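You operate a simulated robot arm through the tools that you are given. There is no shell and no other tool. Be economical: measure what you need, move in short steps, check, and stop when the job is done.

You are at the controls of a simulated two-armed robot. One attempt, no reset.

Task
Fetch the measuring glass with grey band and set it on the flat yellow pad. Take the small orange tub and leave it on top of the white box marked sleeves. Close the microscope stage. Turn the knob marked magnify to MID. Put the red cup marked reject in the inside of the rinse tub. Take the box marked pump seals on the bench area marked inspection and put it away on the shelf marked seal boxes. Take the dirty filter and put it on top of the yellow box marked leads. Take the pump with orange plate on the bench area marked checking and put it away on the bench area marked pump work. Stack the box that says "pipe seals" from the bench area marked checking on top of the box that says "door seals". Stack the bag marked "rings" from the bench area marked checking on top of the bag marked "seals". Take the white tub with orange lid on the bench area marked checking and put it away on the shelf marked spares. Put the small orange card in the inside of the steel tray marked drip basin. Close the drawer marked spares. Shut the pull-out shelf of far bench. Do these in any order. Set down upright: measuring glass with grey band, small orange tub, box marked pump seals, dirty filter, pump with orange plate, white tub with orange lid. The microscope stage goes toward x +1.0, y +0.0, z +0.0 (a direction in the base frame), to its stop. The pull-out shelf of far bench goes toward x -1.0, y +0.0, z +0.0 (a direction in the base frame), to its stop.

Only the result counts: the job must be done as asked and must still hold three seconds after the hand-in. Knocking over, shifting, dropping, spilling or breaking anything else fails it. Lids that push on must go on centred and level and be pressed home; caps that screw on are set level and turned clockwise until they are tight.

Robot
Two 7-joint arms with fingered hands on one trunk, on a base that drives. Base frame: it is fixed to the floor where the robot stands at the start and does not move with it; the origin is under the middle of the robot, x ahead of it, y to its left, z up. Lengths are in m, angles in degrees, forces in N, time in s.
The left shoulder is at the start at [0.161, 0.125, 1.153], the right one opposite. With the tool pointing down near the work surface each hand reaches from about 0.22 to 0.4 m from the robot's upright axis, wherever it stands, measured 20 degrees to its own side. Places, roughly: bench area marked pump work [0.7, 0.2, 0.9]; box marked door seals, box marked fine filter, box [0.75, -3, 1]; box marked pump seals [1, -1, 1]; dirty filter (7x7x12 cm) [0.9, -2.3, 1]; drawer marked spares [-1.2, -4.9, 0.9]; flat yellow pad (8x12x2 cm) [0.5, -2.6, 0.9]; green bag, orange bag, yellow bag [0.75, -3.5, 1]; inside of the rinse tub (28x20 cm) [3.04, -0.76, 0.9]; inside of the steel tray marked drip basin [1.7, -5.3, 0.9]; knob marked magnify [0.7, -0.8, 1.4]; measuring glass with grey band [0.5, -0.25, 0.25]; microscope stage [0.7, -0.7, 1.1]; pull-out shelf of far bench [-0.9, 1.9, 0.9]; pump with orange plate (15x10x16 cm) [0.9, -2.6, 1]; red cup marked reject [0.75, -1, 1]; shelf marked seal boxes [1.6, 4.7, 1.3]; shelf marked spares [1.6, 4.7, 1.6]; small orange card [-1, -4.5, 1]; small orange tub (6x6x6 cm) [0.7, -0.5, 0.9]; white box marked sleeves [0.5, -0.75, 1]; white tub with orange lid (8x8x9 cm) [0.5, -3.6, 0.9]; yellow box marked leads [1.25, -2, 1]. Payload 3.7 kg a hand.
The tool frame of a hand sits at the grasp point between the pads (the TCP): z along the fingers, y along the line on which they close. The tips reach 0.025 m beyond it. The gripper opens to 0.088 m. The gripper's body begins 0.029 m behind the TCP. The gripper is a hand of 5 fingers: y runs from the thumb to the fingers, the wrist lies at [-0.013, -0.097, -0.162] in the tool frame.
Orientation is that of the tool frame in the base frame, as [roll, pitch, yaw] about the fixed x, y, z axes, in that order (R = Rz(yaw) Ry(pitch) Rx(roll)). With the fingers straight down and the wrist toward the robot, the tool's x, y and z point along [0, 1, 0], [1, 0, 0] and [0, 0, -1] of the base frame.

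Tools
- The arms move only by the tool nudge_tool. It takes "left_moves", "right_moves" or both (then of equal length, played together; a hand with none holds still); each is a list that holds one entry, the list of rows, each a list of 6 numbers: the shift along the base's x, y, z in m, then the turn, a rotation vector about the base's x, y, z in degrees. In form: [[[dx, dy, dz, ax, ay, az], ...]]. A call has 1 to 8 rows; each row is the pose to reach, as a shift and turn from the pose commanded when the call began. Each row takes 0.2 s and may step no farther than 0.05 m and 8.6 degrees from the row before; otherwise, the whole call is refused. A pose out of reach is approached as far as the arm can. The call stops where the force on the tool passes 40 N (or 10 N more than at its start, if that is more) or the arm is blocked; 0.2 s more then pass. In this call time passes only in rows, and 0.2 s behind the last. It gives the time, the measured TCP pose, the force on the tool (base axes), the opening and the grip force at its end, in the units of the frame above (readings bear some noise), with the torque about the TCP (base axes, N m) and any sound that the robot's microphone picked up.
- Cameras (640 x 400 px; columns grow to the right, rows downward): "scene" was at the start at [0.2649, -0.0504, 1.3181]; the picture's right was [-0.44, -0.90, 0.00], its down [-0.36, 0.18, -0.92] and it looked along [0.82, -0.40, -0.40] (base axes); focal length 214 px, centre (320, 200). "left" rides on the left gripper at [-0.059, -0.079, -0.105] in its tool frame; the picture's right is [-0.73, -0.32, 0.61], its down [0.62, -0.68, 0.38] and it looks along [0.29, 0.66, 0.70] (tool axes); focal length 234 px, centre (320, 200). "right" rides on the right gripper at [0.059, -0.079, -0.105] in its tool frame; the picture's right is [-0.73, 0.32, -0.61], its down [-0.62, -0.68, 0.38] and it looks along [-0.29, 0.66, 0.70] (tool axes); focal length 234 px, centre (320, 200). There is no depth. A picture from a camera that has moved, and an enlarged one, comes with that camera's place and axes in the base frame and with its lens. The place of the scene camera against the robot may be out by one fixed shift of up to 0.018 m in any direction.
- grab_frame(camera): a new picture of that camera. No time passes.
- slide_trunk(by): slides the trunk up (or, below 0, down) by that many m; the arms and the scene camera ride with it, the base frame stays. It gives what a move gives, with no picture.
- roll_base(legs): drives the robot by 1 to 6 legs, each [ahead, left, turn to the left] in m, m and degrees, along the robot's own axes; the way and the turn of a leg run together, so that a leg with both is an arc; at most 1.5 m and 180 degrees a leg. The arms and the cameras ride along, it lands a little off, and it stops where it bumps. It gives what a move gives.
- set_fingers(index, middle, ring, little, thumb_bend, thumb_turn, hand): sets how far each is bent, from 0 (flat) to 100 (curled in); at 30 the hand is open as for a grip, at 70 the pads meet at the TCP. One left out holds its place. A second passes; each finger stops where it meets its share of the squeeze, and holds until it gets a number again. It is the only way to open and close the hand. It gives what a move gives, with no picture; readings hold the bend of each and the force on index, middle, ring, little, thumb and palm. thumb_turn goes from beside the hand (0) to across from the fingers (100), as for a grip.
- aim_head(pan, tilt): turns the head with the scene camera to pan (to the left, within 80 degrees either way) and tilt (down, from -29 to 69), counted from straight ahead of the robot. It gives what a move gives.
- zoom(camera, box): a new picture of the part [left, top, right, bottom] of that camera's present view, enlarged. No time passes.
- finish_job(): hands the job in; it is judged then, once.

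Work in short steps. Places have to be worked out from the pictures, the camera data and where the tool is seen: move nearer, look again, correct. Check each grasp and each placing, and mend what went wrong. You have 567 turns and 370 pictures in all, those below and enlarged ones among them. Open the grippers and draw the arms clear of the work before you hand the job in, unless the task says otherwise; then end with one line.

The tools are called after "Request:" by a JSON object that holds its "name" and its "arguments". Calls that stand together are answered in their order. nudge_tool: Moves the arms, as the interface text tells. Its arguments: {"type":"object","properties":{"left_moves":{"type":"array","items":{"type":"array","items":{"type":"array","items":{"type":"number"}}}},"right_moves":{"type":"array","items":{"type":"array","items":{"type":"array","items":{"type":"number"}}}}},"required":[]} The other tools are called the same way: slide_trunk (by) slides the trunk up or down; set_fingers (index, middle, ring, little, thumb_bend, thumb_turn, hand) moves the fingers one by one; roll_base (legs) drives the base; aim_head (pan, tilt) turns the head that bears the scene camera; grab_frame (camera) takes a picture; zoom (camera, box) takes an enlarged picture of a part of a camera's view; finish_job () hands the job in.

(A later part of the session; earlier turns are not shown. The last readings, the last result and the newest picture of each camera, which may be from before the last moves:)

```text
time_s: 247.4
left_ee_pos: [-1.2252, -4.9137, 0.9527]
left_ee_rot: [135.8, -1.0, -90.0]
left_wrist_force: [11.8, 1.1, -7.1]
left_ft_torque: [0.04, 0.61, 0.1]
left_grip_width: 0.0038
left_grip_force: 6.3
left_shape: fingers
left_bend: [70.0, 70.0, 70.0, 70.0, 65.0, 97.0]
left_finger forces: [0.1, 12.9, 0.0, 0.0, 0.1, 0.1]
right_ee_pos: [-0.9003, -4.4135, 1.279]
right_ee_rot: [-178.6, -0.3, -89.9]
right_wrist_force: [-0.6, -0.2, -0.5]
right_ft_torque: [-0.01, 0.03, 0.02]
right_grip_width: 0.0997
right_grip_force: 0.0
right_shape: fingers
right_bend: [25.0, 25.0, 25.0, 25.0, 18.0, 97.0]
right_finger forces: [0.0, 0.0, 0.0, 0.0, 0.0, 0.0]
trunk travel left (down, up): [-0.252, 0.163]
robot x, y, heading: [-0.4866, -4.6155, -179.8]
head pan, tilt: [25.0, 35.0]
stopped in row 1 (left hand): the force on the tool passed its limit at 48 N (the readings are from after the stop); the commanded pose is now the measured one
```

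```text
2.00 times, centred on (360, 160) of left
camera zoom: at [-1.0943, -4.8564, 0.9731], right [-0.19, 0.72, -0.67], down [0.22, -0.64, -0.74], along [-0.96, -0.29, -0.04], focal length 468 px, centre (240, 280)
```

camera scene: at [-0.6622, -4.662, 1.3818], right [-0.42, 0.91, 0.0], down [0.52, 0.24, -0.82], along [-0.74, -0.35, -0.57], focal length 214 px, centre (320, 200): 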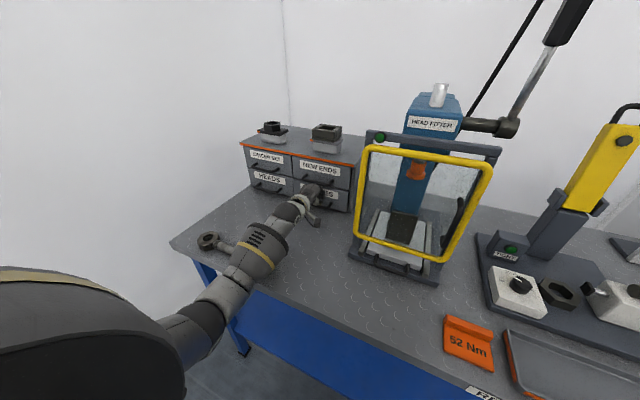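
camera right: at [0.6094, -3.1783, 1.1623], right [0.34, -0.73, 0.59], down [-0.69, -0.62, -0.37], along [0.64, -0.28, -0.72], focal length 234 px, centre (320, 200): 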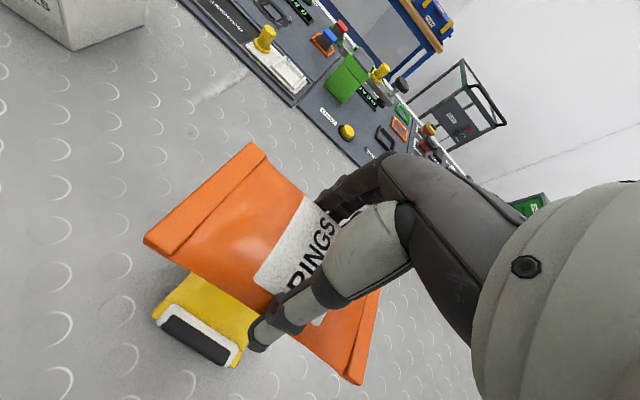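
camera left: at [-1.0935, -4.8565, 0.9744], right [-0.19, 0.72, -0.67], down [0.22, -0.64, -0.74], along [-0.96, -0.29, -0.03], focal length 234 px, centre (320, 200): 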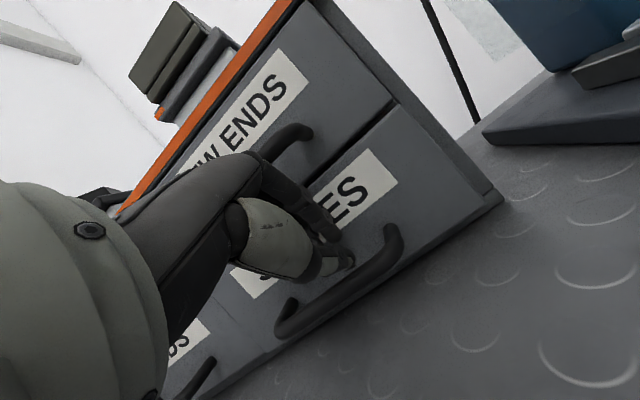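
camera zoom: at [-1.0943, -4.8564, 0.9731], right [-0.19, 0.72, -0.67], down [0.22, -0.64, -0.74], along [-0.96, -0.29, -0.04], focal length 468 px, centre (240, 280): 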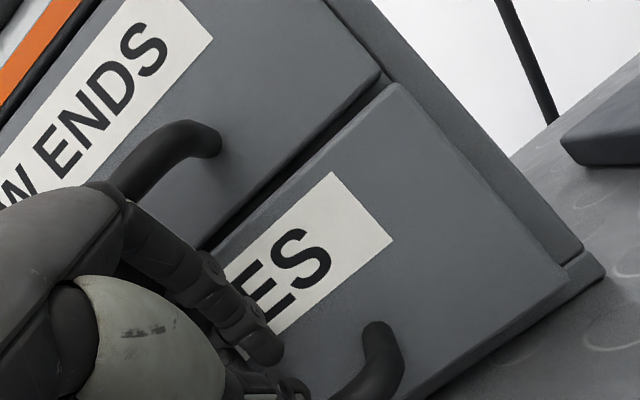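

Drawer closed to its stop. I retract the hand, raise and level it, and open for the card.

Request:
{"name": "nudge_tool", "arguments": {"left_moves": [[[0.04, 0, 0, 0, 0, 0], [0.08, 0, 0.01, 0, 0, 0], [0.12, 0, 0.03, 0, 0, 0], [0.16, 0, 0.06, 0, 0, 0], [0.2, 0, 0.1, 0, 0, 0], [0.24, 0, 0.13, 0, 0, 0], [0.26, 0, 0.17, 0, 0, 0]]]}}

Request:
{"name": "nudge_tool", "arguments": {"left_moves": [[[0, 0.03, 0, 0, -7.5, 0], [0, 0.06, 0, 0, -15, 0], [0, 0.09, 0, 0, -22.5, 0], [0, 0.12, 0, 0, -30, 0], [0, 0.15, 0, 0, -37.5, 0], [0, 0.18, 0, 0, -45, 0]]]}}

Request:
{"name": "set_fingers", "arguments": {"hand": "left", "index": 35, "middle": 35, "ring": 35, "little": 35, "thumb_bend": 35}}

Request:
{"name": "grab_frame", "arguments": {"camera": "left"}}

```text
refused: row 5 steps farther than a row can; nothing moved
```

```text
time_s: 247.8
left_ee_pos: [-1.2215, -4.891, 0.9464]
left_ee_rot: [144.3, -1.2, -89.7]
left_wrist_force: [8.3, -3.9, -5.3]
left_ft_torque: [0.04, 0.54, 0.09]
left_grip_width: 0.0001
left_grip_force: 9.9
left_shape: fingers
left_bend: [70.0, 70.0, 70.0, 70.0, 71.0, 100.0]
left_finger forces: [0.1, 13.1, 0.0, 0.0, 6.6, 0.0]
right_ee_pos: [-0.9015, -4.4152, 1.2787]
right_ee_rot: [-178.6, -0.3, -89.8]
right_wrist_force: [-0.8, 0.5, -0.7]
right_ft_torque: [-0.01, -0.01, -0.02]
right_grip_width: 0.0995
right_grip_force: 0.0
right_shape: fingers
right_bend: [25.0, 25.0, 25.0, 25.0, 18.0, 97.0]
right_finger forces: [0.0, 0.0, 0.0, 0.0, 0.0, 0.0]
trunk travel left (down, up): [-0.252, 0.163]
robot x, y, heading: [-0.4862, -4.6128, -180.1]
head pan, tilt: [25.0, 35.0]
stopped in row 2 (left hand): the force on the tool passed its limit at 47 N (the readings are from after the stop); the commanded pose is now the measured one
```

```text
time_s: 248.8
left_ee_pos: [-1.2194, -4.8905, 0.9462]
left_ee_rot: [144.2, -1.0, -89.9]
left_wrist_force: [30.5, -4.6, -14.0]
left_ft_torque: [0.39, 0.84, 0.5]
left_grip_width: 0.0163
left_grip_force: 40.8
left_shape: fingers
left_bend: [49.0, 50.0, 46.0, 36.0, 73.0, 100.0]
left_finger forces: [7.9, 39.0, 8.9, 2.5, 23.5, 0.0]
right_ee_pos: [-0.8993, -4.4154, 1.2789]
right_ee_rot: [-178.6, -0.4, -90.0]
right_wrist_force: [-0.3, -0.2, 0.7]
right_ft_torque: [-0.01, 0.02, -0.02]
right_grip_width: 0.0992
right_grip_force: 0.1
right_shape: fingers
right_bend: [25.0, 25.0, 25.0, 25.0, 18.0, 97.0]
right_finger forces: [0.0, 0.1, 0.0, 0.0, 0.0, 0.0]
trunk travel left (down, up): [-0.252, 0.163]
robot x, y, heading: [-0.4884, -4.612, -179.9]
head pan, tilt: [25.0, 35.0]
```

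```text
212 pictures are left
camera left: at [-1.0943, -4.8317, 0.9854], right [-0.1, 0.71, -0.69], down [0.33, -0.64, -0.7], along [-0.94, -0.3, -0.18], focal length 234 px, centre (320, 200)
```

left: 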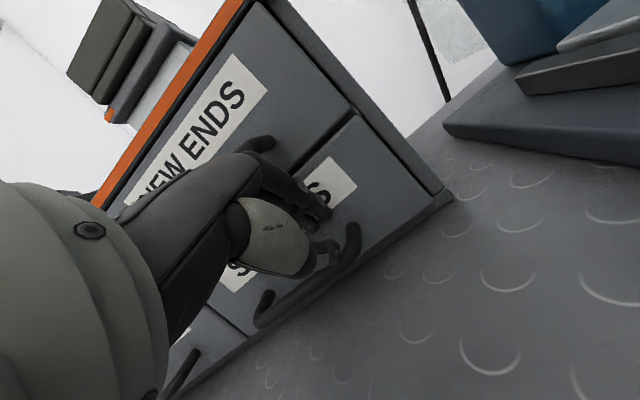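

That batch misfired: the hand was still at the drawer. I close the fingers again before retracting carefully.

Request:
{"name": "set_fingers", "arguments": {"hand": "left", "index": 72, "middle": 72, "ring": 72, "little": 72, "thumb_bend": 68}}

Request:
{"name": "zoom", "arguments": {"camera": "left", "box": [200, 120, 400, 340]}}

```text
time_s: 249.8
left_ee_pos: [-1.2218, -4.8907, 0.9493]
left_ee_rot: [143.9, -1.1, -89.9]
left_wrist_force: [27.8, -4.7, -10.7]
left_ft_torque: [0.35, 1.63, 0.23]
left_grip_width: 0.0001
left_grip_force: 18.7
left_shape: fingers
left_bend: [71.0, 72.0, 72.0, 72.0, 72.0, 99.0]
left_finger forces: [0.1, 31.4, 0.0, 0.0, 6.9, 0.1]
right_ee_pos: [-0.9001, -4.415, 1.2802]
right_ee_rot: [-178.6, -0.4, -89.9]
right_wrist_force: [0.0, 0.0, -0.1]
right_ft_torque: [0.01, 0.0, 0.0]
right_grip_width: 0.0992
right_grip_force: 0.0
right_shape: fingers
right_bend: [25.0, 25.0, 25.0, 25.0, 18.0, 97.0]
right_finger forces: [0.1, 0.1, 0.0, 0.0, 0.0, 0.1]
trunk travel left (down, up): [-0.252, 0.163]
robot x, y, heading: [-0.4849, -4.618, -179.8]
head pan, tilt: [25.0, 35.0]
```

```text
1.82 times, centred on (300, 230) of left
camera zoom: at [-1.0949, -4.8312, 0.9874], right [-0.1, 0.71, -0.69], down [0.33, -0.64, -0.7], along [-0.94, -0.3, -0.17], focal length 426 px, centre (356, 146)
```

zoom: 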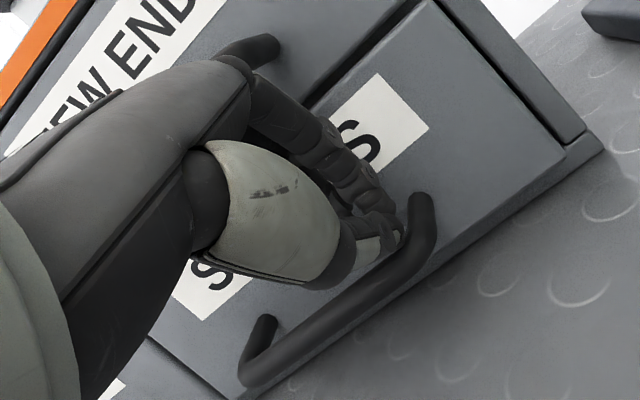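

The fingertips sit just above/behind the handle bar. I retract diagonally up and out in small steps.

Request:
{"name": "nudge_tool", "arguments": {"left_moves": [[[0.006, 0, 0.012, 0, 0, 0], [0.016, 0, 0.022, 0, 0, 0], [0.03, 0, 0.03, 0, 0, 0], [0.06, 0, 0.04, 0, 0, 0], [0.1, 0, 0.05, 0, 0, 0]]]}}

Request:
{"name": "grab_frame", "arguments": {"camera": "left"}}

```text
time_s: 251.0
left_ee_pos: [-1.1218, -4.8909, 0.9999]
left_ee_rot: [143.7, -1.2, -89.8]
left_wrist_force: [0.1, 0.1, 0.2]
left_ft_torque: [0.04, 0.01, -0.01]
left_grip_width: 0.0001
left_grip_force: 0.1
left_shape: fingers
left_bend: [72.0, 72.0, 72.0, 72.0, 68.0, 98.0]
left_finger forces: [0.1, 0.0, 0.1, 0.1, 0.0, 0.0]
right_ee_pos: [-0.9006, -4.4145, 1.2785]
right_ee_rot: [-178.5, -0.4, -89.8]
right_wrist_force: [-0.6, 1.3, -0.2]
right_ft_torque: [-0.02, -0.01, -0.02]
right_grip_width: 0.0989
right_grip_force: 0.0
right_shape: fingers
right_bend: [25.0, 25.0, 25.0, 25.0, 18.0, 97.0]
right_finger forces: [0.0, 0.1, 0.0, 0.0, 0.0, 0.0]
trunk travel left (down, up): [-0.252, 0.163]
robot x, y, heading: [-0.4861, -4.6134, -180.1]
head pan, tilt: [25.0, 35.0]
```

```text
210 pictures are left
camera left: at [-0.9959, -4.8303, 1.0376], right [-0.1, 0.71, -0.69], down [0.32, -0.64, -0.7], along [-0.94, -0.29, -0.17], focal length 234 px, centre (320, 200)
```

left: 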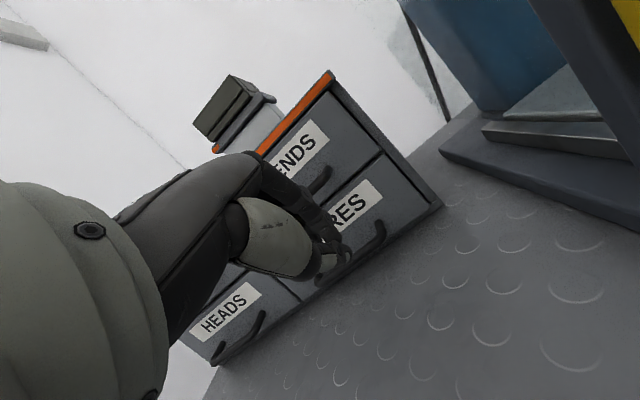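

Free, and the drawer stays shut. I raise and retract the hand.

Request:
{"name": "nudge_tool", "arguments": {"left_moves": [[[0.03, 0, 0.035, 0, 0, 0], [0.06, 0, 0.07, 0, 0, 0], [0.09, 0, 0.105, 0, -7, 0], [0.12, 0.0, 0.14, 0, -14, 0], [0.15, 0.02, 0.17, 0, -21, 0], [0.17, 0.05, 0.19, 0, -28, 0], [0.17, 0.09, 0.2, 0, -36, 0]]]}}

Request:
{"name": "aim_head", "arguments": {"pan": 5, "tilt": 45}}

Request:
{"name": "grab_frame", "arguments": {"camera": "scene"}}

```text
time_s: 252.6
left_ee_pos: [-0.9551, -4.7975, 1.1973]
left_ee_rot: [-179.8, -1.2, -90.5]
left_wrist_force: [-0.2, -0.2, -0.2]
left_ft_torque: [-0.01, 0.02, 0.03]
left_grip_width: 0.0002
left_grip_force: 0.0
left_shape: fingers
left_bend: [72.0, 72.0, 72.0, 72.0, 68.0, 98.0]
left_finger forces: [0.0, 0.0, 0.0, 0.0, 0.0, 0.0]
right_ee_pos: [-0.9025, -4.4115, 1.2774]
right_ee_rot: [-178.4, -0.5, -89.9]
right_wrist_force: [-0.6, -0.8, 0.2]
right_ft_torque: [-0.03, -0.04, 0.01]
right_grip_width: 0.0993
right_grip_force: 0.2
right_shape: fingers
right_bend: [25.0, 25.0, 25.0, 25.0, 18.0, 97.0]
right_finger forces: [0.0, 0.0, 0.1, 0.1, 0.0, 0.0]
trunk travel left (down, up): [-0.252, 0.163]
robot x, y, heading: [-0.4887, -4.6147, -179.9]
head pan, tilt: [25.0, 35.0]
```

```text
time_s: 253.4
left_ee_pos: [-0.9529, -4.7991, 1.1973]
left_ee_rot: [179.9, -1.0, -90.6]
left_wrist_force: [-1.1, -0.5, -0.7]
left_ft_torque: [-0.01, -0.02, 0.07]
left_grip_width: 0.0
left_grip_force: 0.0
left_shape: fingers
left_bend: [72.0, 72.0, 72.0, 72.0, 68.0, 98.0]
left_finger forces: [0.0, 0.1, 0.1, 0.0, 0.0, 0.0]
right_ee_pos: [-0.9021, -4.4151, 1.279]
right_ee_rot: [-178.5, -0.4, -89.9]
right_wrist_force: [-0.1, 0.3, -0.2]
right_ft_torque: [0.0, 0.0, -0.01]
right_grip_width: 0.0993
right_grip_force: 0.0
right_shape: fingers
right_bend: [25.0, 25.0, 25.0, 25.0, 18.0, 97.0]
right_finger forces: [0.0, 0.1, 0.0, 0.0, 0.1, 0.0]
trunk travel left (down, up): [-0.252, 0.163]
robot x, y, heading: [-0.4882, -4.6153, -179.8]
head pan, tilt: [5.0, 45.0]
```

```text
209 pictures are left
camera scene: at [-0.6643, -4.6314, 1.3675], right [-0.09, 1.0, 0.0], down [0.7, 0.06, -0.71], along [-0.7, -0.06, -0.71], focal length 214 px, centre (320, 200)
```

scene: 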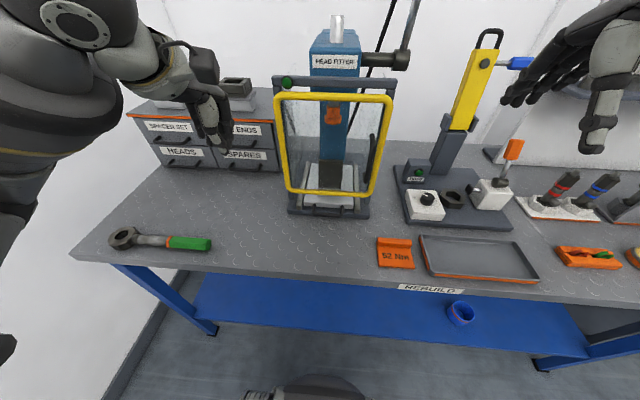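

The drawer is shut. For the card I use the right hand: I narrow its opening and bring it above the rib (≈(-0.963, -4.485)).

Request:
{"name": "set_fingers", "arguments": {"hand": "right", "index": 42, "middle": 42, "ring": 42, "little": 42, "thumb_bend": 40}}

Request:
{"name": "nudge_tool", "arguments": {"right_moves": [[[-0.02, -0.025, -0.03, 0, 0, 0], [-0.04, -0.05, -0.06, 0, 0, 0], [-0.06, -0.07, -0.095, 0, 0, 0], [-0.06, -0.07, -0.14, 0, 0, 0], [-0.06, -0.07, -0.18, 0, 0, 0], [-0.06, -0.07, -0.22, 0, 0, 0]]]}}

Request:
{"name": "grab_frame", "arguments": {"camera": "right"}}

Request:
{"name": "zoom", "arguments": {"camera": "scene", "box": [340, 180, 480, 300]}}

```text
time_s: 254.4
left_ee_pos: [-0.9536, -4.7995, 1.1979]
left_ee_rot: [179.9, -1.0, -90.5]
left_wrist_force: [0.1, 0.4, 0.6]
left_ft_torque: [0.0, -0.03, -0.01]
left_grip_width: 0.0
left_grip_force: 0.0
left_shape: fingers
left_bend: [72.0, 72.0, 72.0, 72.0, 68.0, 98.0]
left_finger forces: [0.0, 0.1, 0.0, 0.1, 0.0, 0.0]
right_ee_pos: [-0.9014, -4.4144, 1.2784]
right_ee_rot: [-178.5, -0.5, -90.0]
right_wrist_force: [-0.5, -0.1, -0.5]
right_ft_torque: [0.02, 0.0, -0.02]
right_grip_width: 0.0617
right_grip_force: 0.0
right_shape: fingers
right_bend: [42.0, 42.0, 42.0, 42.0, 40.0, 97.0]
right_finger forces: [0.0, 0.0, 0.0, 0.0, 0.0, 0.0]
trunk travel left (down, up): [-0.252, 0.163]
robot x, y, heading: [-0.4857, -4.6142, -179.6]
head pan, tilt: [5.0, 45.0]
```

```text
time_s: 255.8
left_ee_pos: [-0.9541, -4.8, 1.1966]
left_ee_rot: [180.0, -1.0, -90.6]
left_wrist_force: [0.2, 1.0, -0.3]
left_ft_torque: [-0.01, -0.02, 0.01]
left_grip_width: 0.0
left_grip_force: 0.0
left_shape: fingers
left_bend: [72.0, 72.0, 72.0, 72.0, 68.0, 98.0]
left_finger forces: [0.0, 0.1, 0.0, 0.0, 0.1, 0.1]
right_ee_pos: [-0.9612, -4.4846, 1.0579]
right_ee_rot: [-178.4, -0.5, -89.9]
right_wrist_force: [-0.1, -0.3, -0.1]
right_ft_torque: [0.0, 0.03, -0.01]
right_grip_width: 0.0616
right_grip_force: 0.0
right_shape: fingers
right_bend: [42.0, 42.0, 42.0, 42.0, 40.0, 97.0]
right_finger forces: [0.1, 0.0, 0.0, 0.1, 0.0, 0.0]
trunk travel left (down, up): [-0.252, 0.163]
robot x, y, heading: [-0.4875, -4.6124, -179.9]
head pan, tilt: [5.0, 45.0]
```

```text
208 pictures are left
camera right: at [-0.8854, -4.5421, 1.1649], right [-0.34, 0.73, 0.59], down [0.69, 0.62, -0.37], along [-0.64, 0.28, -0.72], focal length 234 px, centre (320, 200)
```

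right: 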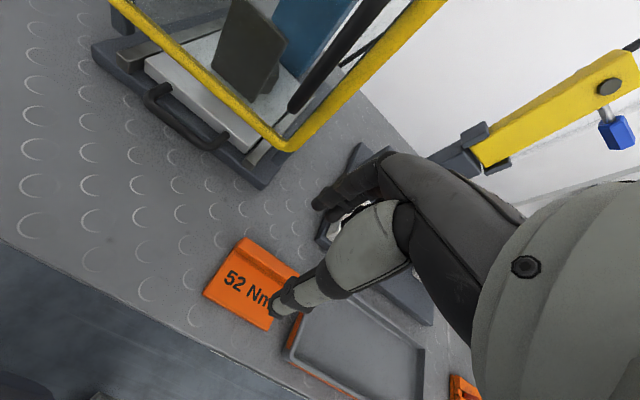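

```text
3.33 times, centred on (410, 240) of scene
camera zoom: at [-0.6653, -4.631, 1.3672], right [-0.09, 1.0, 0.0], down [0.7, 0.06, -0.71], along [-0.7, -0.06, -0.71], focal length 715 px, centre (20, 67)
```

zoom: 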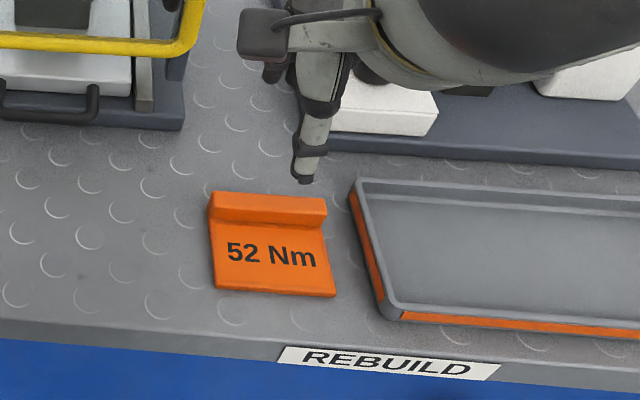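

The right camera places the rib at about (-0.99, -4.467). I move there, lower, and check again.

Request:
{"name": "nudge_tool", "arguments": {"right_moves": [[[-0.012, 0.008, -0.03, 0, 0, 0], [-0.024, 0.015, -0.06, 0, 0, 0], [-0.026, 0.016, -0.08, 0, 0, 0]]]}}

Request:
{"name": "grab_frame", "arguments": {"camera": "right"}}

Request:
{"name": "zoom", "arguments": {"camera": "scene", "box": [340, 180, 480, 300]}}

```text
time_s: 256.6
left_ee_pos: [-0.9551, -4.799, 1.1979]
left_ee_rot: [-180.0, -1.0, -90.6]
left_wrist_force: [-0.5, -0.2, 0.0]
left_ft_torque: [0.02, 0.0, -0.02]
left_grip_width: 0.0
left_grip_force: 0.0
left_shape: fingers
left_bend: [72.0, 72.0, 72.0, 72.0, 68.0, 98.0]
left_finger forces: [0.0, 0.0, 0.0, 0.0, 0.0, 0.0]
right_ee_pos: [-0.9892, -4.4695, 0.979]
right_ee_rot: [-178.6, -0.4, -90.0]
right_wrist_force: [0.1, -0.3, -0.3]
right_ft_torque: [-0.01, 0.02, -0.01]
right_grip_width: 0.062
right_grip_force: 0.1
right_shape: fingers
right_bend: [42.0, 42.0, 42.0, 42.0, 40.0, 97.0]
right_finger forces: [0.1, 0.1, 0.1, 0.0, 0.0, 0.0]
trunk travel left (down, up): [-0.252, 0.163]
robot x, y, heading: [-0.489, -4.6131, -179.8]
head pan, tilt: [5.0, 45.0]
```

```text
206 pictures are left
camera right: at [-0.9112, -4.5263, 1.0858], right [-0.34, 0.73, 0.59], down [0.69, 0.62, -0.37], along [-0.64, 0.28, -0.71], focal length 234 px, centre (320, 200)
```

right: 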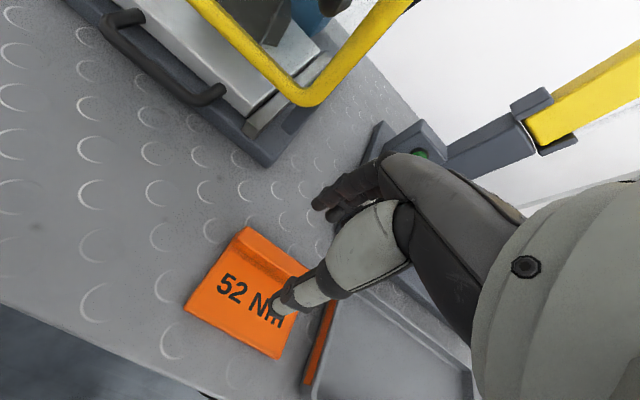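

```text
3.33 times, centred on (410, 240) of scene
camera zoom: at [-0.6648, -4.6314, 1.3673], right [-0.09, 1.0, 0.0], down [0.7, 0.06, -0.71], along [-0.7, -0.06, -0.71], focal length 715 px, centre (20, 67)
```

zoom: 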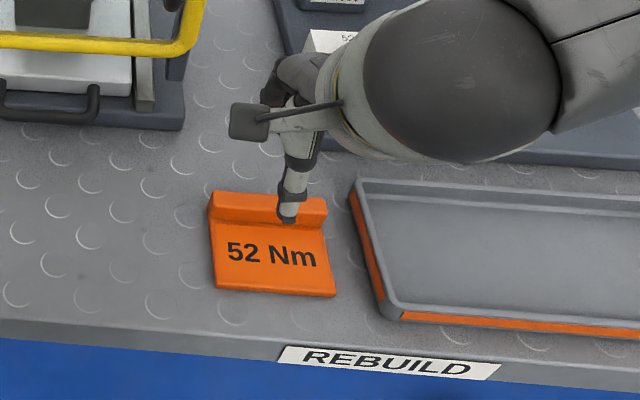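

The rib lies centrally between thumb and fingers. I descend 4.5 cm.

Request:
{"name": "nudge_tool", "arguments": {"right_moves": [[[0.003, 0, -0.02, 0, 0, 0], [0.003, 0, -0.035, 0, 0, 0], [0.003, 0, -0.045, 0, 0, 0]]]}}

Request:
{"name": "grab_frame", "arguments": {"camera": "right"}}

Request:
{"name": "zoom", "arguments": {"camera": "scene", "box": [340, 180, 480, 300]}}

```text
time_s: 257.4
left_ee_pos: [-0.9533, -4.7999, 1.1969]
left_ee_rot: [179.9, -1.0, -90.5]
left_wrist_force: [-0.6, 0.7, 0.3]
left_ft_torque: [0.01, 0.01, 0.04]
left_grip_width: 0.0
left_grip_force: 0.0
left_shape: fingers
left_bend: [72.0, 72.0, 72.0, 72.0, 68.0, 98.0]
left_finger forces: [0.0, 0.1, 0.0, 0.0, 0.0, 0.0]
right_ee_pos: [-0.9851, -4.4684, 0.9323]
right_ee_rot: [-178.5, -0.3, -90.0]
right_wrist_force: [0.0, 0.4, 0.0]
right_ft_torque: [0.03, 0.04, 0.03]
right_grip_width: 0.0619
right_grip_force: 0.1
right_shape: fingers
right_bend: [42.0, 42.0, 42.0, 42.0, 40.0, 97.0]
right_finger forces: [0.0, 0.0, 0.1, 0.0, 0.0, 0.1]
trunk travel left (down, up): [-0.252, 0.163]
robot x, y, heading: [-0.488, -4.6143, -179.9]
head pan, tilt: [5.0, 45.0]
```

```text
204 pictures are left
camera right: at [-0.9077, -4.5261, 1.0405], right [-0.34, 0.73, 0.59], down [0.69, 0.62, -0.37], along [-0.64, 0.28, -0.72], focal length 234 px, centre (320, 200)
```

right: 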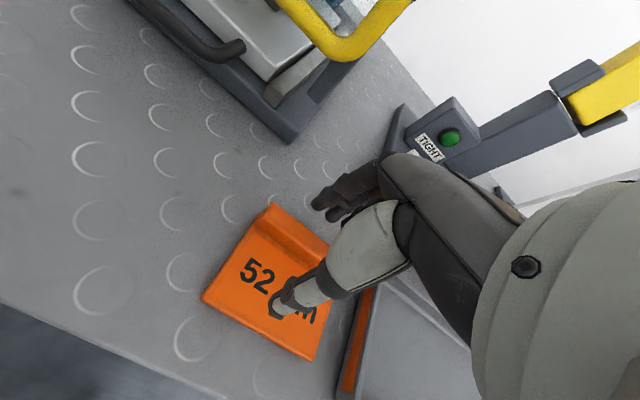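

```text
3.33 times, centred on (410, 240) of scene
camera zoom: at [-0.6645, -4.6314, 1.3674], right [-0.09, 1.0, 0.0], down [0.7, 0.06, -0.71], along [-0.7, -0.06, -0.71], focal length 715 px, centre (20, 67)
```

zoom: 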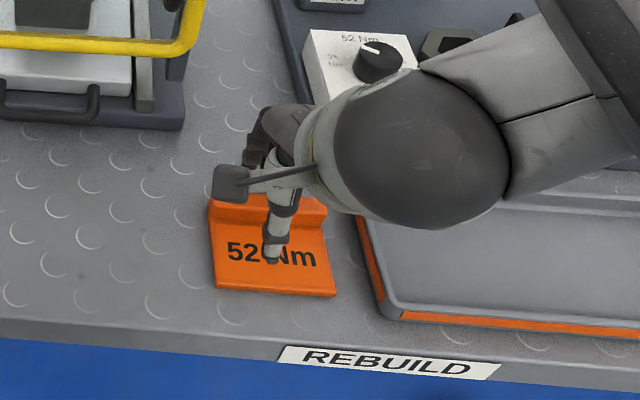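

Thumb is over the card and the fingers are behind the rib. I close.

Request:
{"name": "set_fingers", "arguments": {"hand": "right", "index": 72, "middle": 72, "ring": 72, "little": 72, "thumb_bend": 70}}

Request:
{"name": "grab_frame", "arguments": {"camera": "right"}}

```text
time_s: 258.4
left_ee_pos: [-0.9539, -4.8002, 1.1975]
left_ee_rot: [180.0, -0.9, -90.7]
left_wrist_force: [1.0, 0.4, -0.7]
left_ft_torque: [-0.02, 0.01, -0.01]
left_grip_width: 0.0
left_grip_force: 0.1
left_shape: fingers
left_bend: [72.0, 72.0, 72.0, 72.0, 68.0, 98.0]
left_finger forces: [0.0, 0.0, 0.0, 0.0, 0.0, 0.0]
right_ee_pos: [-0.9845, -4.468, 0.9334]
right_ee_rot: [-178.5, -0.4, -89.9]
right_wrist_force: [-0.3, -1.1, -0.6]
right_ft_torque: [0.04, 0.02, -0.01]
right_grip_width: 0.0
right_grip_force: 0.2
right_shape: fingers
right_bend: [72.0, 72.0, 72.0, 72.0, 69.0, 97.0]
right_finger forces: [0.0, 0.1, 0.0, 0.1, 0.0, 0.1]
trunk travel left (down, up): [-0.252, 0.163]
robot x, y, heading: [-0.4869, -4.6135, -180.3]
head pan, tilt: [5.0, 45.0]
```

```text
202 pictures are left
camera right: at [-0.9075, -4.5261, 1.0407], right [-0.34, 0.73, 0.59], down [0.69, 0.62, -0.37], along [-0.64, 0.28, -0.71], focal length 234 px, centre (320, 200)
```

right: 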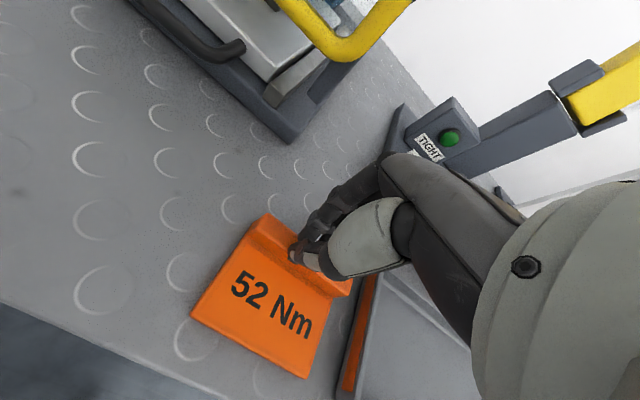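

The fingers closed above the rib. I reopen slightly, lower until contact, and try again.

Request:
{"name": "set_fingers", "arguments": {"hand": "right", "index": 50, "middle": 50, "ring": 50, "little": 50, "thumb_bend": 44}}

Request:
{"name": "nudge_tool", "arguments": {"right_moves": [[[0.0, 0, -0.006, 0, 0, 0], [0.0, 0, -0.012, 0, 0, 0], [0.0, 0, -0.018, 0, 0, 0]]]}}

Request:
{"name": "grab_frame", "arguments": {"camera": "right"}}

```text
time_s: 259.4
left_ee_pos: [-0.9526, -4.8005, 1.1968]
left_ee_rot: [179.9, -1.0, -90.5]
left_wrist_force: [0.6, -0.7, -0.6]
left_ft_torque: [0.0, 0.01, 0.01]
left_grip_width: 0.0
left_grip_force: 0.1
left_shape: fingers
left_bend: [72.0, 72.0, 72.0, 72.0, 68.0, 98.0]
left_finger forces: [0.1, 0.0, 0.0, 0.0, 0.0, 0.1]
right_ee_pos: [-0.9847, -4.4693, 0.9324]
right_ee_rot: [-178.5, -0.3, -89.9]
right_wrist_force: [0.9, -0.3, 0.4]
right_ft_torque: [-0.01, -0.03, -0.01]
right_grip_width: 0.0477
right_grip_force: 0.1
right_shape: fingers
right_bend: [50.0, 50.0, 50.0, 50.0, 44.0, 97.0]
right_finger forces: [0.0, 0.1, 0.1, 0.0, 0.0, 0.0]
trunk travel left (down, up): [-0.252, 0.163]
robot x, y, heading: [-0.4872, -4.6147, -179.9]
head pan, tilt: [5.0, 45.0]
```

```text
time_s: 260.2
left_ee_pos: [-0.9534, -4.7986, 1.1981]
left_ee_rot: [180.0, -1.1, -90.5]
left_wrist_force: [-0.4, 0.9, 0.9]
left_ft_torque: [0.0, 0.01, 0.0]
left_grip_width: 0.0
left_grip_force: 0.1
left_shape: fingers
left_bend: [72.0, 72.0, 72.0, 72.0, 68.0, 98.0]
left_finger forces: [0.0, 0.1, 0.1, 0.0, 0.0, 0.1]
right_ee_pos: [-0.9857, -4.468, 0.9157]
right_ee_rot: [-178.5, -0.4, -90.0]
right_wrist_force: [-0.1, 0.5, -0.8]
right_ft_torque: [0.0, 0.0, 0.03]
right_grip_width: 0.0478
right_grip_force: 0.0
right_shape: fingers
right_bend: [50.0, 50.0, 50.0, 50.0, 44.0, 97.0]
right_finger forces: [0.1, 0.0, 0.0, 0.1, 0.1, 0.1]
trunk travel left (down, up): [-0.252, 0.163]
robot x, y, heading: [-0.4836, -4.614, -179.9]
head pan, tilt: [5.0, 45.0]
```

```text
201 pictures are left
camera right: at [-0.9081, -4.5259, 1.023], right [-0.34, 0.73, 0.59], down [0.69, 0.62, -0.37], along [-0.64, 0.28, -0.71], focal length 234 px, centre (320, 200)
```

right: 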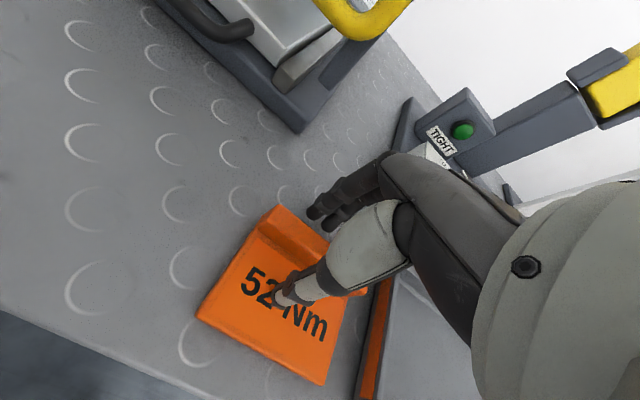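

Still no contact; this bench may be lower. I go down further in small steps.

Request:
{"name": "nudge_tool", "arguments": {"right_moves": [[[0.0, 0, -0.006, 0, 0, 0], [0.0, 0, -0.012, 0, 0, 0], [0.0, 0, -0.018, 0, 0, 0], [0, 0, -0.024, 0, 0, 0]]]}}

Request:
{"name": "grab_frame", "arguments": {"camera": "right"}}

```text
time_s: 260.9
left_ee_pos: [-0.9533, -4.7996, 1.1976]
left_ee_rot: [179.8, -1.0, -90.5]
left_wrist_force: [-0.2, 1.0, 0.1]
left_ft_torque: [0.02, -0.01, -0.04]
left_grip_width: 0.0001
left_grip_force: 0.0
left_shape: fingers
left_bend: [72.0, 72.0, 72.0, 72.0, 68.0, 98.0]
left_finger forces: [0.0, 0.0, 0.0, 0.0, 0.1, 0.1]
right_ee_pos: [-0.9927, -4.4702, 0.9109]
right_ee_rot: [-179.7, -0.9, -89.8]
right_wrist_force: [-1.3, 1.0, 21.4]
right_ft_torque: [-0.03, -0.97, 0.03]
right_grip_width: 0.0554
right_grip_force: 10.8
right_shape: fingers
right_bend: [50.0, 50.0, 50.0, 50.0, 39.0, 98.0]
right_finger forces: [0.1, 0.0, 0.0, 0.1, 21.7, 0.1]
trunk travel left (down, up): [-0.252, 0.163]
robot x, y, heading: [-0.4845, -4.6134, -179.9]
head pan, tilt: [5.0, 45.0]
stopped in row 3 (right hand): the force on the tool passed its limit at 45 N (the readings are from after the stop); the commanded pose is now the measured one
```

```text
200 pictures are left
camera right: at [-0.9127, -4.5279, 1.0177], right [-0.33, 0.73, 0.6], down [0.68, 0.62, -0.39], along [-0.66, 0.28, -0.7], focal length 234 px, centre (320, 200)
```

right: 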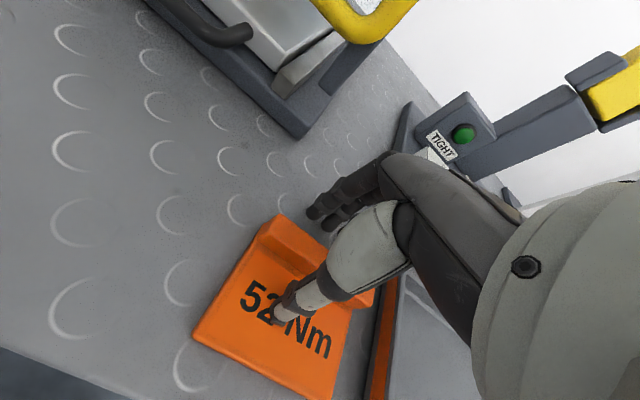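

The thumb presses the card (card surface ≈0.887). I raise 3 mm and close.

Request:
{"name": "nudge_tool", "arguments": {"right_moves": [[[0.006, 0, 0.004, 0, 0, 0]]]}}

Request:
{"name": "set_fingers", "arguments": {"hand": "right", "index": 72, "middle": 72, "ring": 72, "little": 72, "thumb_bend": 70}}

Request:
{"name": "grab_frame", "arguments": {"camera": "right"}}

```text
time_s: 261.3
left_ee_pos: [-0.9534, -4.7991, 1.1971]
left_ee_rot: [-180.0, -1.0, -90.6]
left_wrist_force: [0.2, 0.5, -0.2]
left_ft_torque: [0.0, 0.01, 0.0]
left_grip_width: 0.0001
left_grip_force: 0.1
left_shape: fingers
left_bend: [72.0, 72.0, 72.0, 72.0, 68.0, 98.0]
left_finger forces: [0.0, 0.1, 0.0, 0.0, 0.0, 0.0]
right_ee_pos: [-0.985, -4.4698, 0.9135]
right_ee_rot: [-179.6, -0.6, -89.9]
right_wrist_force: [-2.4, 1.2, 15.5]
right_ft_torque: [0.0, -0.53, -0.01]
right_grip_width: 0.0486
right_grip_force: 7.3
right_shape: fingers
right_bend: [50.0, 50.0, 50.0, 50.0, 44.0, 99.0]
right_finger forces: [0.0, 0.0, 0.1, 0.0, 15.1, 0.1]
trunk travel left (down, up): [-0.252, 0.163]
robot x, y, heading: [-0.4892, -4.6133, -179.8]
head pan, tilt: [5.0, 45.0]
```

```text
time_s: 262.3
left_ee_pos: [-0.9535, -4.8002, 1.198]
left_ee_rot: [-180.0, -1.1, -90.4]
left_wrist_force: [-0.3, 0.4, -0.7]
left_ft_torque: [-0.03, 0.01, 0.0]
left_grip_width: 0.0
left_grip_force: 0.1
left_shape: fingers
left_bend: [72.0, 72.0, 72.0, 72.0, 68.0, 98.0]
left_finger forces: [0.0, 0.0, 0.0, 0.1, 0.0, 0.0]
right_ee_pos: [-0.9861, -4.4704, 0.9135]
right_ee_rot: [-179.5, -0.6, -89.9]
right_wrist_force: [-10.0, 3.8, 16.4]
right_ft_torque: [-0.02, -0.68, 0.23]
right_grip_width: 0.0302
right_grip_force: 16.8
right_shape: fingers
right_bend: [71.0, 67.0, 71.0, 71.0, 47.0, 98.0]
right_finger forces: [4.1, 3.6, 3.3, 2.3, 19.6, 0.1]
trunk travel left (down, up): [-0.252, 0.163]
robot x, y, heading: [-0.4904, -4.6137, -179.9]
head pan, tilt: [5.0, 45.0]
```

```text
199 pictures are left
camera right: at [-0.9064, -4.5272, 1.0198], right [-0.33, 0.73, 0.6], down [0.68, 0.62, -0.39], along [-0.65, 0.28, -0.7], focal length 234 px, centre (320, 200)
```

right: 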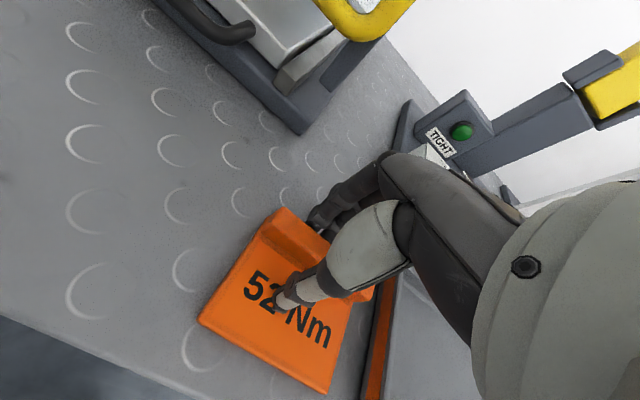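

Fingers hold the rib from behind, the thumb presses on the card face. I lift slightly and re-close the thumb.

Request:
{"name": "nudge_tool", "arguments": {"right_moves": [[[0.0, 0, 0.006, 0, 0, 0]]]}}

Request:
{"name": "set_fingers", "arguments": {"hand": "right", "index": 76, "middle": 76, "ring": 76, "little": 76, "thumb_bend": 74}}

Request:
{"name": "grab_frame", "arguments": {"camera": "right"}}

```text
time_s: 262.7
left_ee_pos: [-0.9541, -4.7992, 1.1974]
left_ee_rot: [-180.0, -1.0, -90.5]
left_wrist_force: [0.5, 0.9, 0.0]
left_ft_torque: [0.01, 0.06, 0.03]
left_grip_width: 0.0
left_grip_force: 0.1
left_shape: fingers
left_bend: [72.0, 72.0, 72.0, 72.0, 68.0, 98.0]
left_finger forces: [0.1, 0.1, 0.1, 0.0, 0.1, 0.0]
right_ee_pos: [-0.9825, -4.4704, 0.9166]
right_ee_rot: [-179.1, -0.8, -89.8]
right_wrist_force: [-2.1, 1.2, 4.5]
right_ft_torque: [0.03, -0.13, 0.08]
right_grip_width: 0.0212
right_grip_force: 6.0
right_shape: fingers
right_bend: [71.0, 71.0, 71.0, 72.0, 51.0, 97.0]
right_finger forces: [2.3, 1.6, 1.2, 0.0, 5.8, 0.1]
trunk travel left (down, up): [-0.252, 0.163]
robot x, y, heading: [-0.4882, -4.6129, -179.7]
head pan, tilt: [5.0, 45.0]
```

```text
time_s: 263.7
left_ee_pos: [-0.9523, -4.8001, 1.1975]
left_ee_rot: [180.0, -1.1, -90.6]
left_wrist_force: [1.3, 0.4, 0.3]
left_ft_torque: [-0.01, 0.0, 0.0]
left_grip_width: 0.0
left_grip_force: 0.1
left_shape: fingers
left_bend: [72.0, 72.0, 72.0, 72.0, 68.0, 98.0]
left_finger forces: [0.1, 0.0, 0.0, 0.0, 0.1, 0.0]
right_ee_pos: [-0.9848, -4.4705, 0.9176]
right_ee_rot: [-179.5, -0.6, -89.9]
right_wrist_force: [-1.8, 0.9, 6.2]
right_ft_torque: [-0.03, -0.44, 0.08]
right_grip_width: 0.0192
right_grip_force: 10.1
right_shape: fingers
right_bend: [75.0, 75.0, 75.0, 76.0, 51.0, 97.0]
right_finger forces: [3.5, 2.6, 2.0, 0.0, 11.4, 0.1]
trunk travel left (down, up): [-0.252, 0.163]
robot x, y, heading: [-0.4892, -4.6134, -179.9]
head pan, tilt: [5.0, 45.0]
```

```text
198 pictures are left
camera right: at [-0.9052, -4.5272, 1.0254], right [-0.33, 0.73, 0.6], down [0.68, 0.62, -0.38], along [-0.65, 0.28, -0.71], focal length 234 px, centre (320, 200)
```

right: 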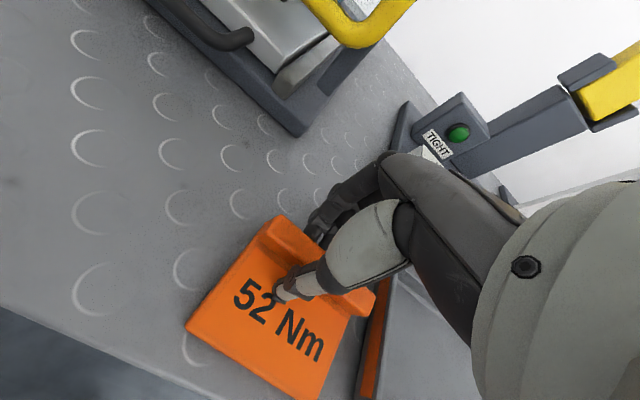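

Now it pinches the rib (width 19 mm, 10 N). I lift and check.

Request:
{"name": "nudge_tool", "arguments": {"right_moves": [[[0.0, 0, 0.015, 0, 0, 0], [0.0, 0, 0.04, 0, 0, 0], [0.0, 0, 0.08, 0, 0, 0]]]}}

Request:
{"name": "grab_frame", "arguments": {"camera": "right"}}

```text
time_s: 264.5
left_ee_pos: [-0.9521, -4.799, 1.199]
left_ee_rot: [180.0, -0.8, -90.5]
left_wrist_force: [0.1, 0.0, -0.6]
left_ft_torque: [0.03, 0.01, -0.02]
left_grip_width: 0.0
left_grip_force: 0.1
left_shape: fingers
left_bend: [72.0, 72.0, 72.0, 72.0, 68.0, 98.0]
left_finger forces: [0.0, 0.0, 0.0, 0.0, 0.1, 0.0]
right_ee_pos: [-0.9829, -4.4716, 0.9984]
right_ee_rot: [-179.5, -0.7, -89.7]
right_wrist_force: [0.2, 0.4, -0.5]
right_ft_torque: [0.02, 0.01, -0.03]
right_grip_width: 0.0118
right_grip_force: 6.3
right_shape: fingers
right_bend: [75.0, 75.0, 76.0, 76.0, 55.0, 97.0]
right_finger forces: [4.0, 1.8, 0.4, 0.0, 6.9, 0.0]
trunk travel left (down, up): [-0.252, 0.163]
robot x, y, heading: [-0.4867, -4.6135, -179.7]
head pan, tilt: [5.0, 45.0]
```

```text
197 pictures are left
camera right: at [-0.9033, -4.5281, 1.1053], right [-0.33, 0.73, 0.6], down [0.68, 0.62, -0.38], along [-0.65, 0.28, -0.71], focal length 234 px, centre (320, 200)
```

right: 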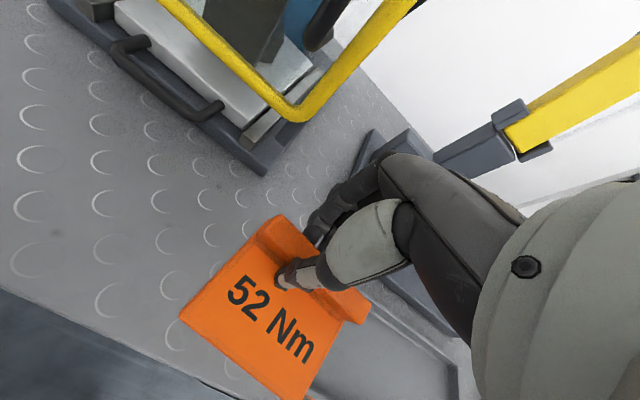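

Held. I strengthen the squeeze and raise it, then back off.

Request:
{"name": "set_fingers", "arguments": {"hand": "right", "index": 82, "middle": 82, "ring": 82, "thumb_bend": 82}}

Request:
{"name": "nudge_tool", "arguments": {"right_moves": [[[0.03, 0, 0.03, 0, 0, 0], [0.06, 0, 0.06, 0, 0, 0], [0.09, 0, 0.09, 0, 0, 0], [0.12, 0, 0.12, 0, 0, 0]]]}}

Request:
{"name": "grab_frame", "arguments": {"camera": "right"}}

```text
time_s: 265.5
left_ee_pos: [-0.9532, -4.7998, 1.1973]
left_ee_rot: [-180.0, -1.0, -90.6]
left_wrist_force: [0.4, -0.4, 0.4]
left_ft_torque: [-0.02, 0.01, 0.0]
left_grip_width: 0.0
left_grip_force: 0.1
left_shape: fingers
left_bend: [72.0, 72.0, 72.0, 72.0, 68.0, 98.0]
left_finger forces: [0.0, 0.0, 0.0, 0.0, 0.0, 0.0]
right_ee_pos: [-0.9824, -4.4709, 0.9974]
right_ee_rot: [-179.4, -0.7, -89.8]
right_wrist_force: [0.8, -0.4, 0.3]
right_ft_torque: [0.0, 0.0, 0.0]
right_grip_width: 0.0139
right_grip_force: 13.8
right_shape: fingers
right_bend: [80.0, 81.0, 82.0, 76.0, 53.0, 96.0]
right_finger forces: [8.3, 4.9, 0.0, 0.1, 14.3, 0.0]
trunk travel left (down, up): [-0.252, 0.163]
robot x, y, heading: [-0.4862, -4.6145, -179.7]
head pan, tilt: [5.0, 45.0]
```

```text
time_s: 266.5
left_ee_pos: [-0.9513, -4.7999, 1.1991]
left_ee_rot: [179.9, -1.0, -90.5]
left_wrist_force: [0.0, -1.0, -0.1]
left_ft_torque: [0.01, -0.01, 0.03]
left_grip_width: 0.0
left_grip_force: 0.0
left_shape: fingers
left_bend: [72.0, 72.0, 72.0, 72.0, 68.0, 98.0]
left_finger forces: [0.1, 0.0, 0.1, 0.0, 0.1, 0.0]
right_ee_pos: [-0.9224, -4.4821, 1.1364]
right_ee_rot: [-179.4, -0.6, -89.9]
right_wrist_force: [0.3, 0.2, -0.7]
right_ft_torque: [-0.01, 0.01, 0.03]
right_grip_width: 0.0138
right_grip_force: 13.3
right_shape: fingers
right_bend: [80.0, 81.0, 82.0, 76.0, 53.0, 96.0]
right_finger forces: [8.0, 4.9, 0.0, 0.0, 13.8, 0.0]
right hand out of reach, approached as far as the arm can: row 2, 3, 4
trunk travel left (down, up): [-0.252, 0.163]
robot x, y, heading: [-0.4884, -4.6148, -179.9]
head pan, tilt: [5.0, 45.0]
```

```text
196 pictures are left
camera right: at [-0.8431, -4.539, 1.2437], right [-0.33, 0.73, 0.6], down [0.68, 0.62, -0.38], along [-0.65, 0.28, -0.71], focal length 234 px, centre (320, 200)
```

right: 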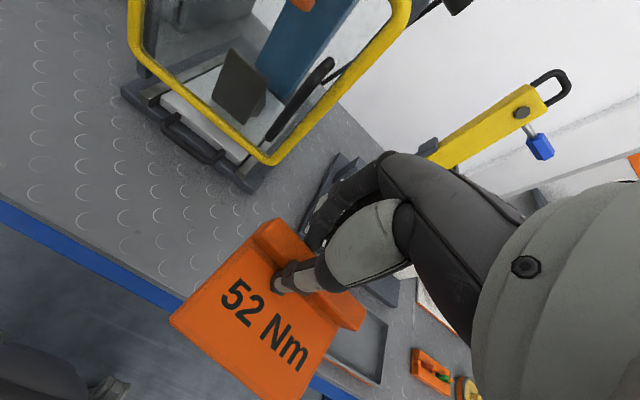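

The card is held. I back away and turn toward +x to find the drip basin.

Request:
{"name": "roll_base", "arguments": {"legs": [[-0.4, 0, 0], [0, 0, 130]]}}

Request:
{"name": "aim_head", "arguments": {"pan": 20, "tilt": 15}}

Request:
{"name": "grab_frame", "arguments": {"camera": "scene"}}

```text
time_s: 274.4
left_ee_pos: [0.3578, -4.853, 1.1975]
left_ee_rot: [179.9, -1.0, 39.4]
left_wrist_force: [0.1, 0.0, 0.7]
left_ft_torque: [0.0, -0.03, -0.01]
left_grip_width: 0.0
left_grip_force: 0.1
left_shape: fingers
left_bend: [72.0, 72.0, 72.0, 72.0, 68.0, 98.0]
left_finger forces: [0.0, 0.0, 0.0, 0.0, 0.0, 0.0]
right_ee_pos: [0.095, -5.0346, 1.136]
right_ee_rot: [-179.3, -0.6, 40.0]
right_wrist_force: [0.2, 0.2, 0.5]
right_ft_torque: [-0.02, -0.03, 0.01]
right_grip_width: 0.0135
right_grip_force: 12.8
right_shape: fingers
right_bend: [81.0, 81.0, 82.0, 76.0, 54.0, 96.0]
right_finger forces: [7.8, 4.3, 0.1, 0.0, 12.8, 0.0]
trunk travel left (down, up): [-0.252, 0.163]
robot x, y, heading: [-0.0836, -4.6101, -50.2]
head pan, tilt: [5.0, 45.0]
```

```text
time_s: 275.3
left_ee_pos: [0.3564, -4.8527, 1.1979]
left_ee_rot: [-180.0, -1.1, 39.4]
left_wrist_force: [-0.8, 0.3, -0.2]
left_ft_torque: [-0.02, 0.0, 0.01]
left_grip_width: 0.0
left_grip_force: 0.0
left_shape: fingers
left_bend: [72.0, 72.0, 72.0, 72.0, 68.0, 98.0]
left_finger forces: [0.0, 0.1, 0.0, 0.0, 0.1, 0.0]
right_ee_pos: [0.0953, -5.0344, 1.1359]
right_ee_rot: [-179.3, -0.6, 40.1]
right_wrist_force: [0.6, -0.1, -0.1]
right_ft_torque: [-0.01, 0.02, 0.02]
right_grip_width: 0.0134
right_grip_force: 12.6
right_shape: fingers
right_bend: [81.0, 81.0, 82.0, 76.0, 54.0, 96.0]
right_finger forces: [7.9, 4.3, 0.0, 0.0, 12.7, 0.0]
trunk travel left (down, up): [-0.252, 0.163]
robot x, y, heading: [-0.0849, -4.6132, -50.4]
head pan, tilt: [20.0, 15.0]
```

```text
195 pictures are left
camera scene: at [0.0646, -4.7473, 1.4142], right [-0.5, -0.87, 0.0], down [-0.22, 0.13, -0.97], along [0.84, -0.48, -0.26], focal length 214 px, centre (320, 200)
```

scene: 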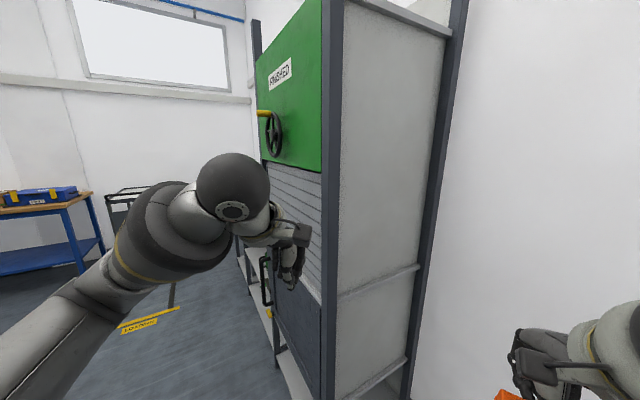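

The rack stands against the −y wall. I straighten to heading 0 and drive along the gap between bench end and rack.

Request:
{"name": "roll_base", "arguments": {"legs": [[0, 0, 50.4], [0, 0.3, 0], [1.2, 0, 0]]}}

Request:
{"name": "aim_head", "arguments": {"pan": -60, "tilt": 20}}

Request:
{"name": "grab_frame", "arguments": {"camera": "scene"}}

```text
time_s: 286.4
left_ee_pos: [1.5726, -4.1419, 1.1971]
left_ee_rot: [180.0, -0.9, 89.0]
left_wrist_force: [0.9, -0.8, 0.4]
left_ft_torque: [0.02, -0.01, 0.0]
left_grip_width: 0.0
left_grip_force: 0.1
left_shape: fingers
left_bend: [72.0, 72.0, 72.0, 72.0, 68.0, 98.0]
left_finger forces: [0.0, 0.1, 0.1, 0.0, 0.0, 0.0]
right_ee_pos: [1.5401, -4.4601, 1.1357]
right_ee_rot: [-179.3, -0.6, 89.7]
right_wrist_force: [0.7, 0.3, -0.4]
right_ft_torque: [0.0, 0.0, 0.03]
right_grip_width: 0.0132
right_grip_force: 12.1
right_shape: fingers
right_bend: [81.0, 81.0, 82.0, 76.0, 54.0, 96.0]
right_finger forces: [7.8, 4.3, 0.0, 0.1, 12.6, 0.0]
trunk travel left (down, up): [-0.252, 0.163]
robot x, y, heading: [1.1062, -4.3221, -0.4]
head pan, tilt: [20.0, 15.0]
```

```text
time_s: 287.9
left_ee_pos: [1.5725, -4.1421, 1.1984]
left_ee_rot: [180.0, -0.9, 89.1]
left_wrist_force: [-0.9, 0.1, -0.7]
left_ft_torque: [0.02, 0.0, -0.02]
left_grip_width: 0.0
left_grip_force: 0.1
left_shape: fingers
left_bend: [72.0, 72.0, 72.0, 72.0, 68.0, 98.0]
left_finger forces: [0.1, 0.1, 0.1, 0.0, 0.0, 0.1]
right_ee_pos: [1.5401, -4.459, 1.135]
right_ee_rot: [-179.3, -0.6, 89.7]
right_wrist_force: [-0.2, -0.7, -0.6]
right_ft_torque: [0.0, -0.05, 0.01]
right_grip_width: 0.0134
right_grip_force: 11.8
right_shape: fingers
right_bend: [81.0, 81.0, 82.0, 76.0, 54.0, 96.0]
right_finger forces: [7.8, 4.2, 0.0, 0.0, 12.7, 0.0]
trunk travel left (down, up): [-0.252, 0.163]
robot x, y, heading: [1.1047, -4.324, -0.5]
head pan, tilt: [-60.0, 20.0]
```

```text
194 pictures are left
camera scene: at [1.2532, -4.4151, 1.4061], right [-0.87, -0.49, 0.0], down [-0.17, 0.3, -0.94], along [0.46, -0.82, -0.34], focal length 214 px, centre (320, 200)
```

scene: 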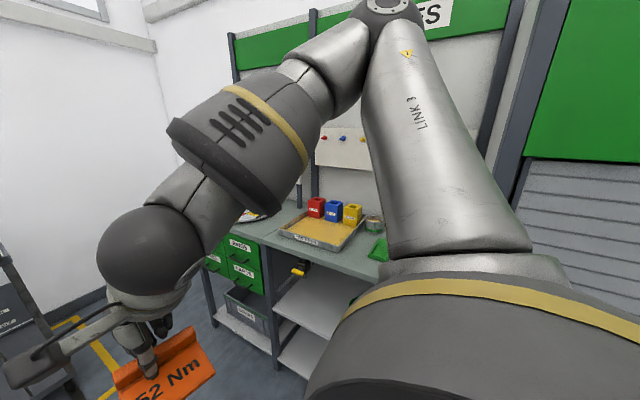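

I zoom on the tray seen on the rack.

Request:
{"name": "zoom", "arguments": {"camera": "scene", "box": [190, 170, 400, 310]}}

```text
2.86 times, centred on (295, 240) of scene
camera zoom: at [1.2532, -4.4151, 1.4061], right [-0.87, -0.49, 0.0], down [-0.17, 0.3, -0.94], along [0.46, -0.82, -0.34], focal length 613 px, centre (391, 86)
```

zoom: 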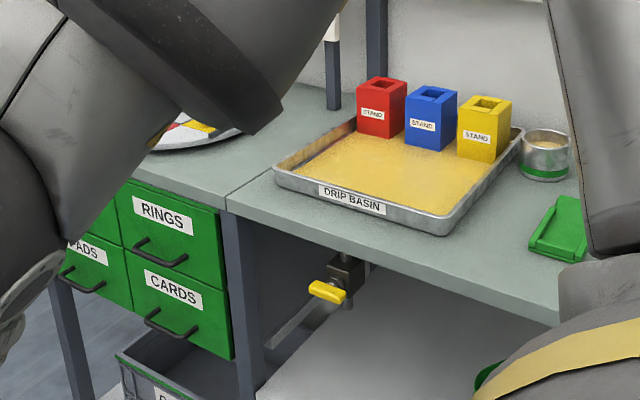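

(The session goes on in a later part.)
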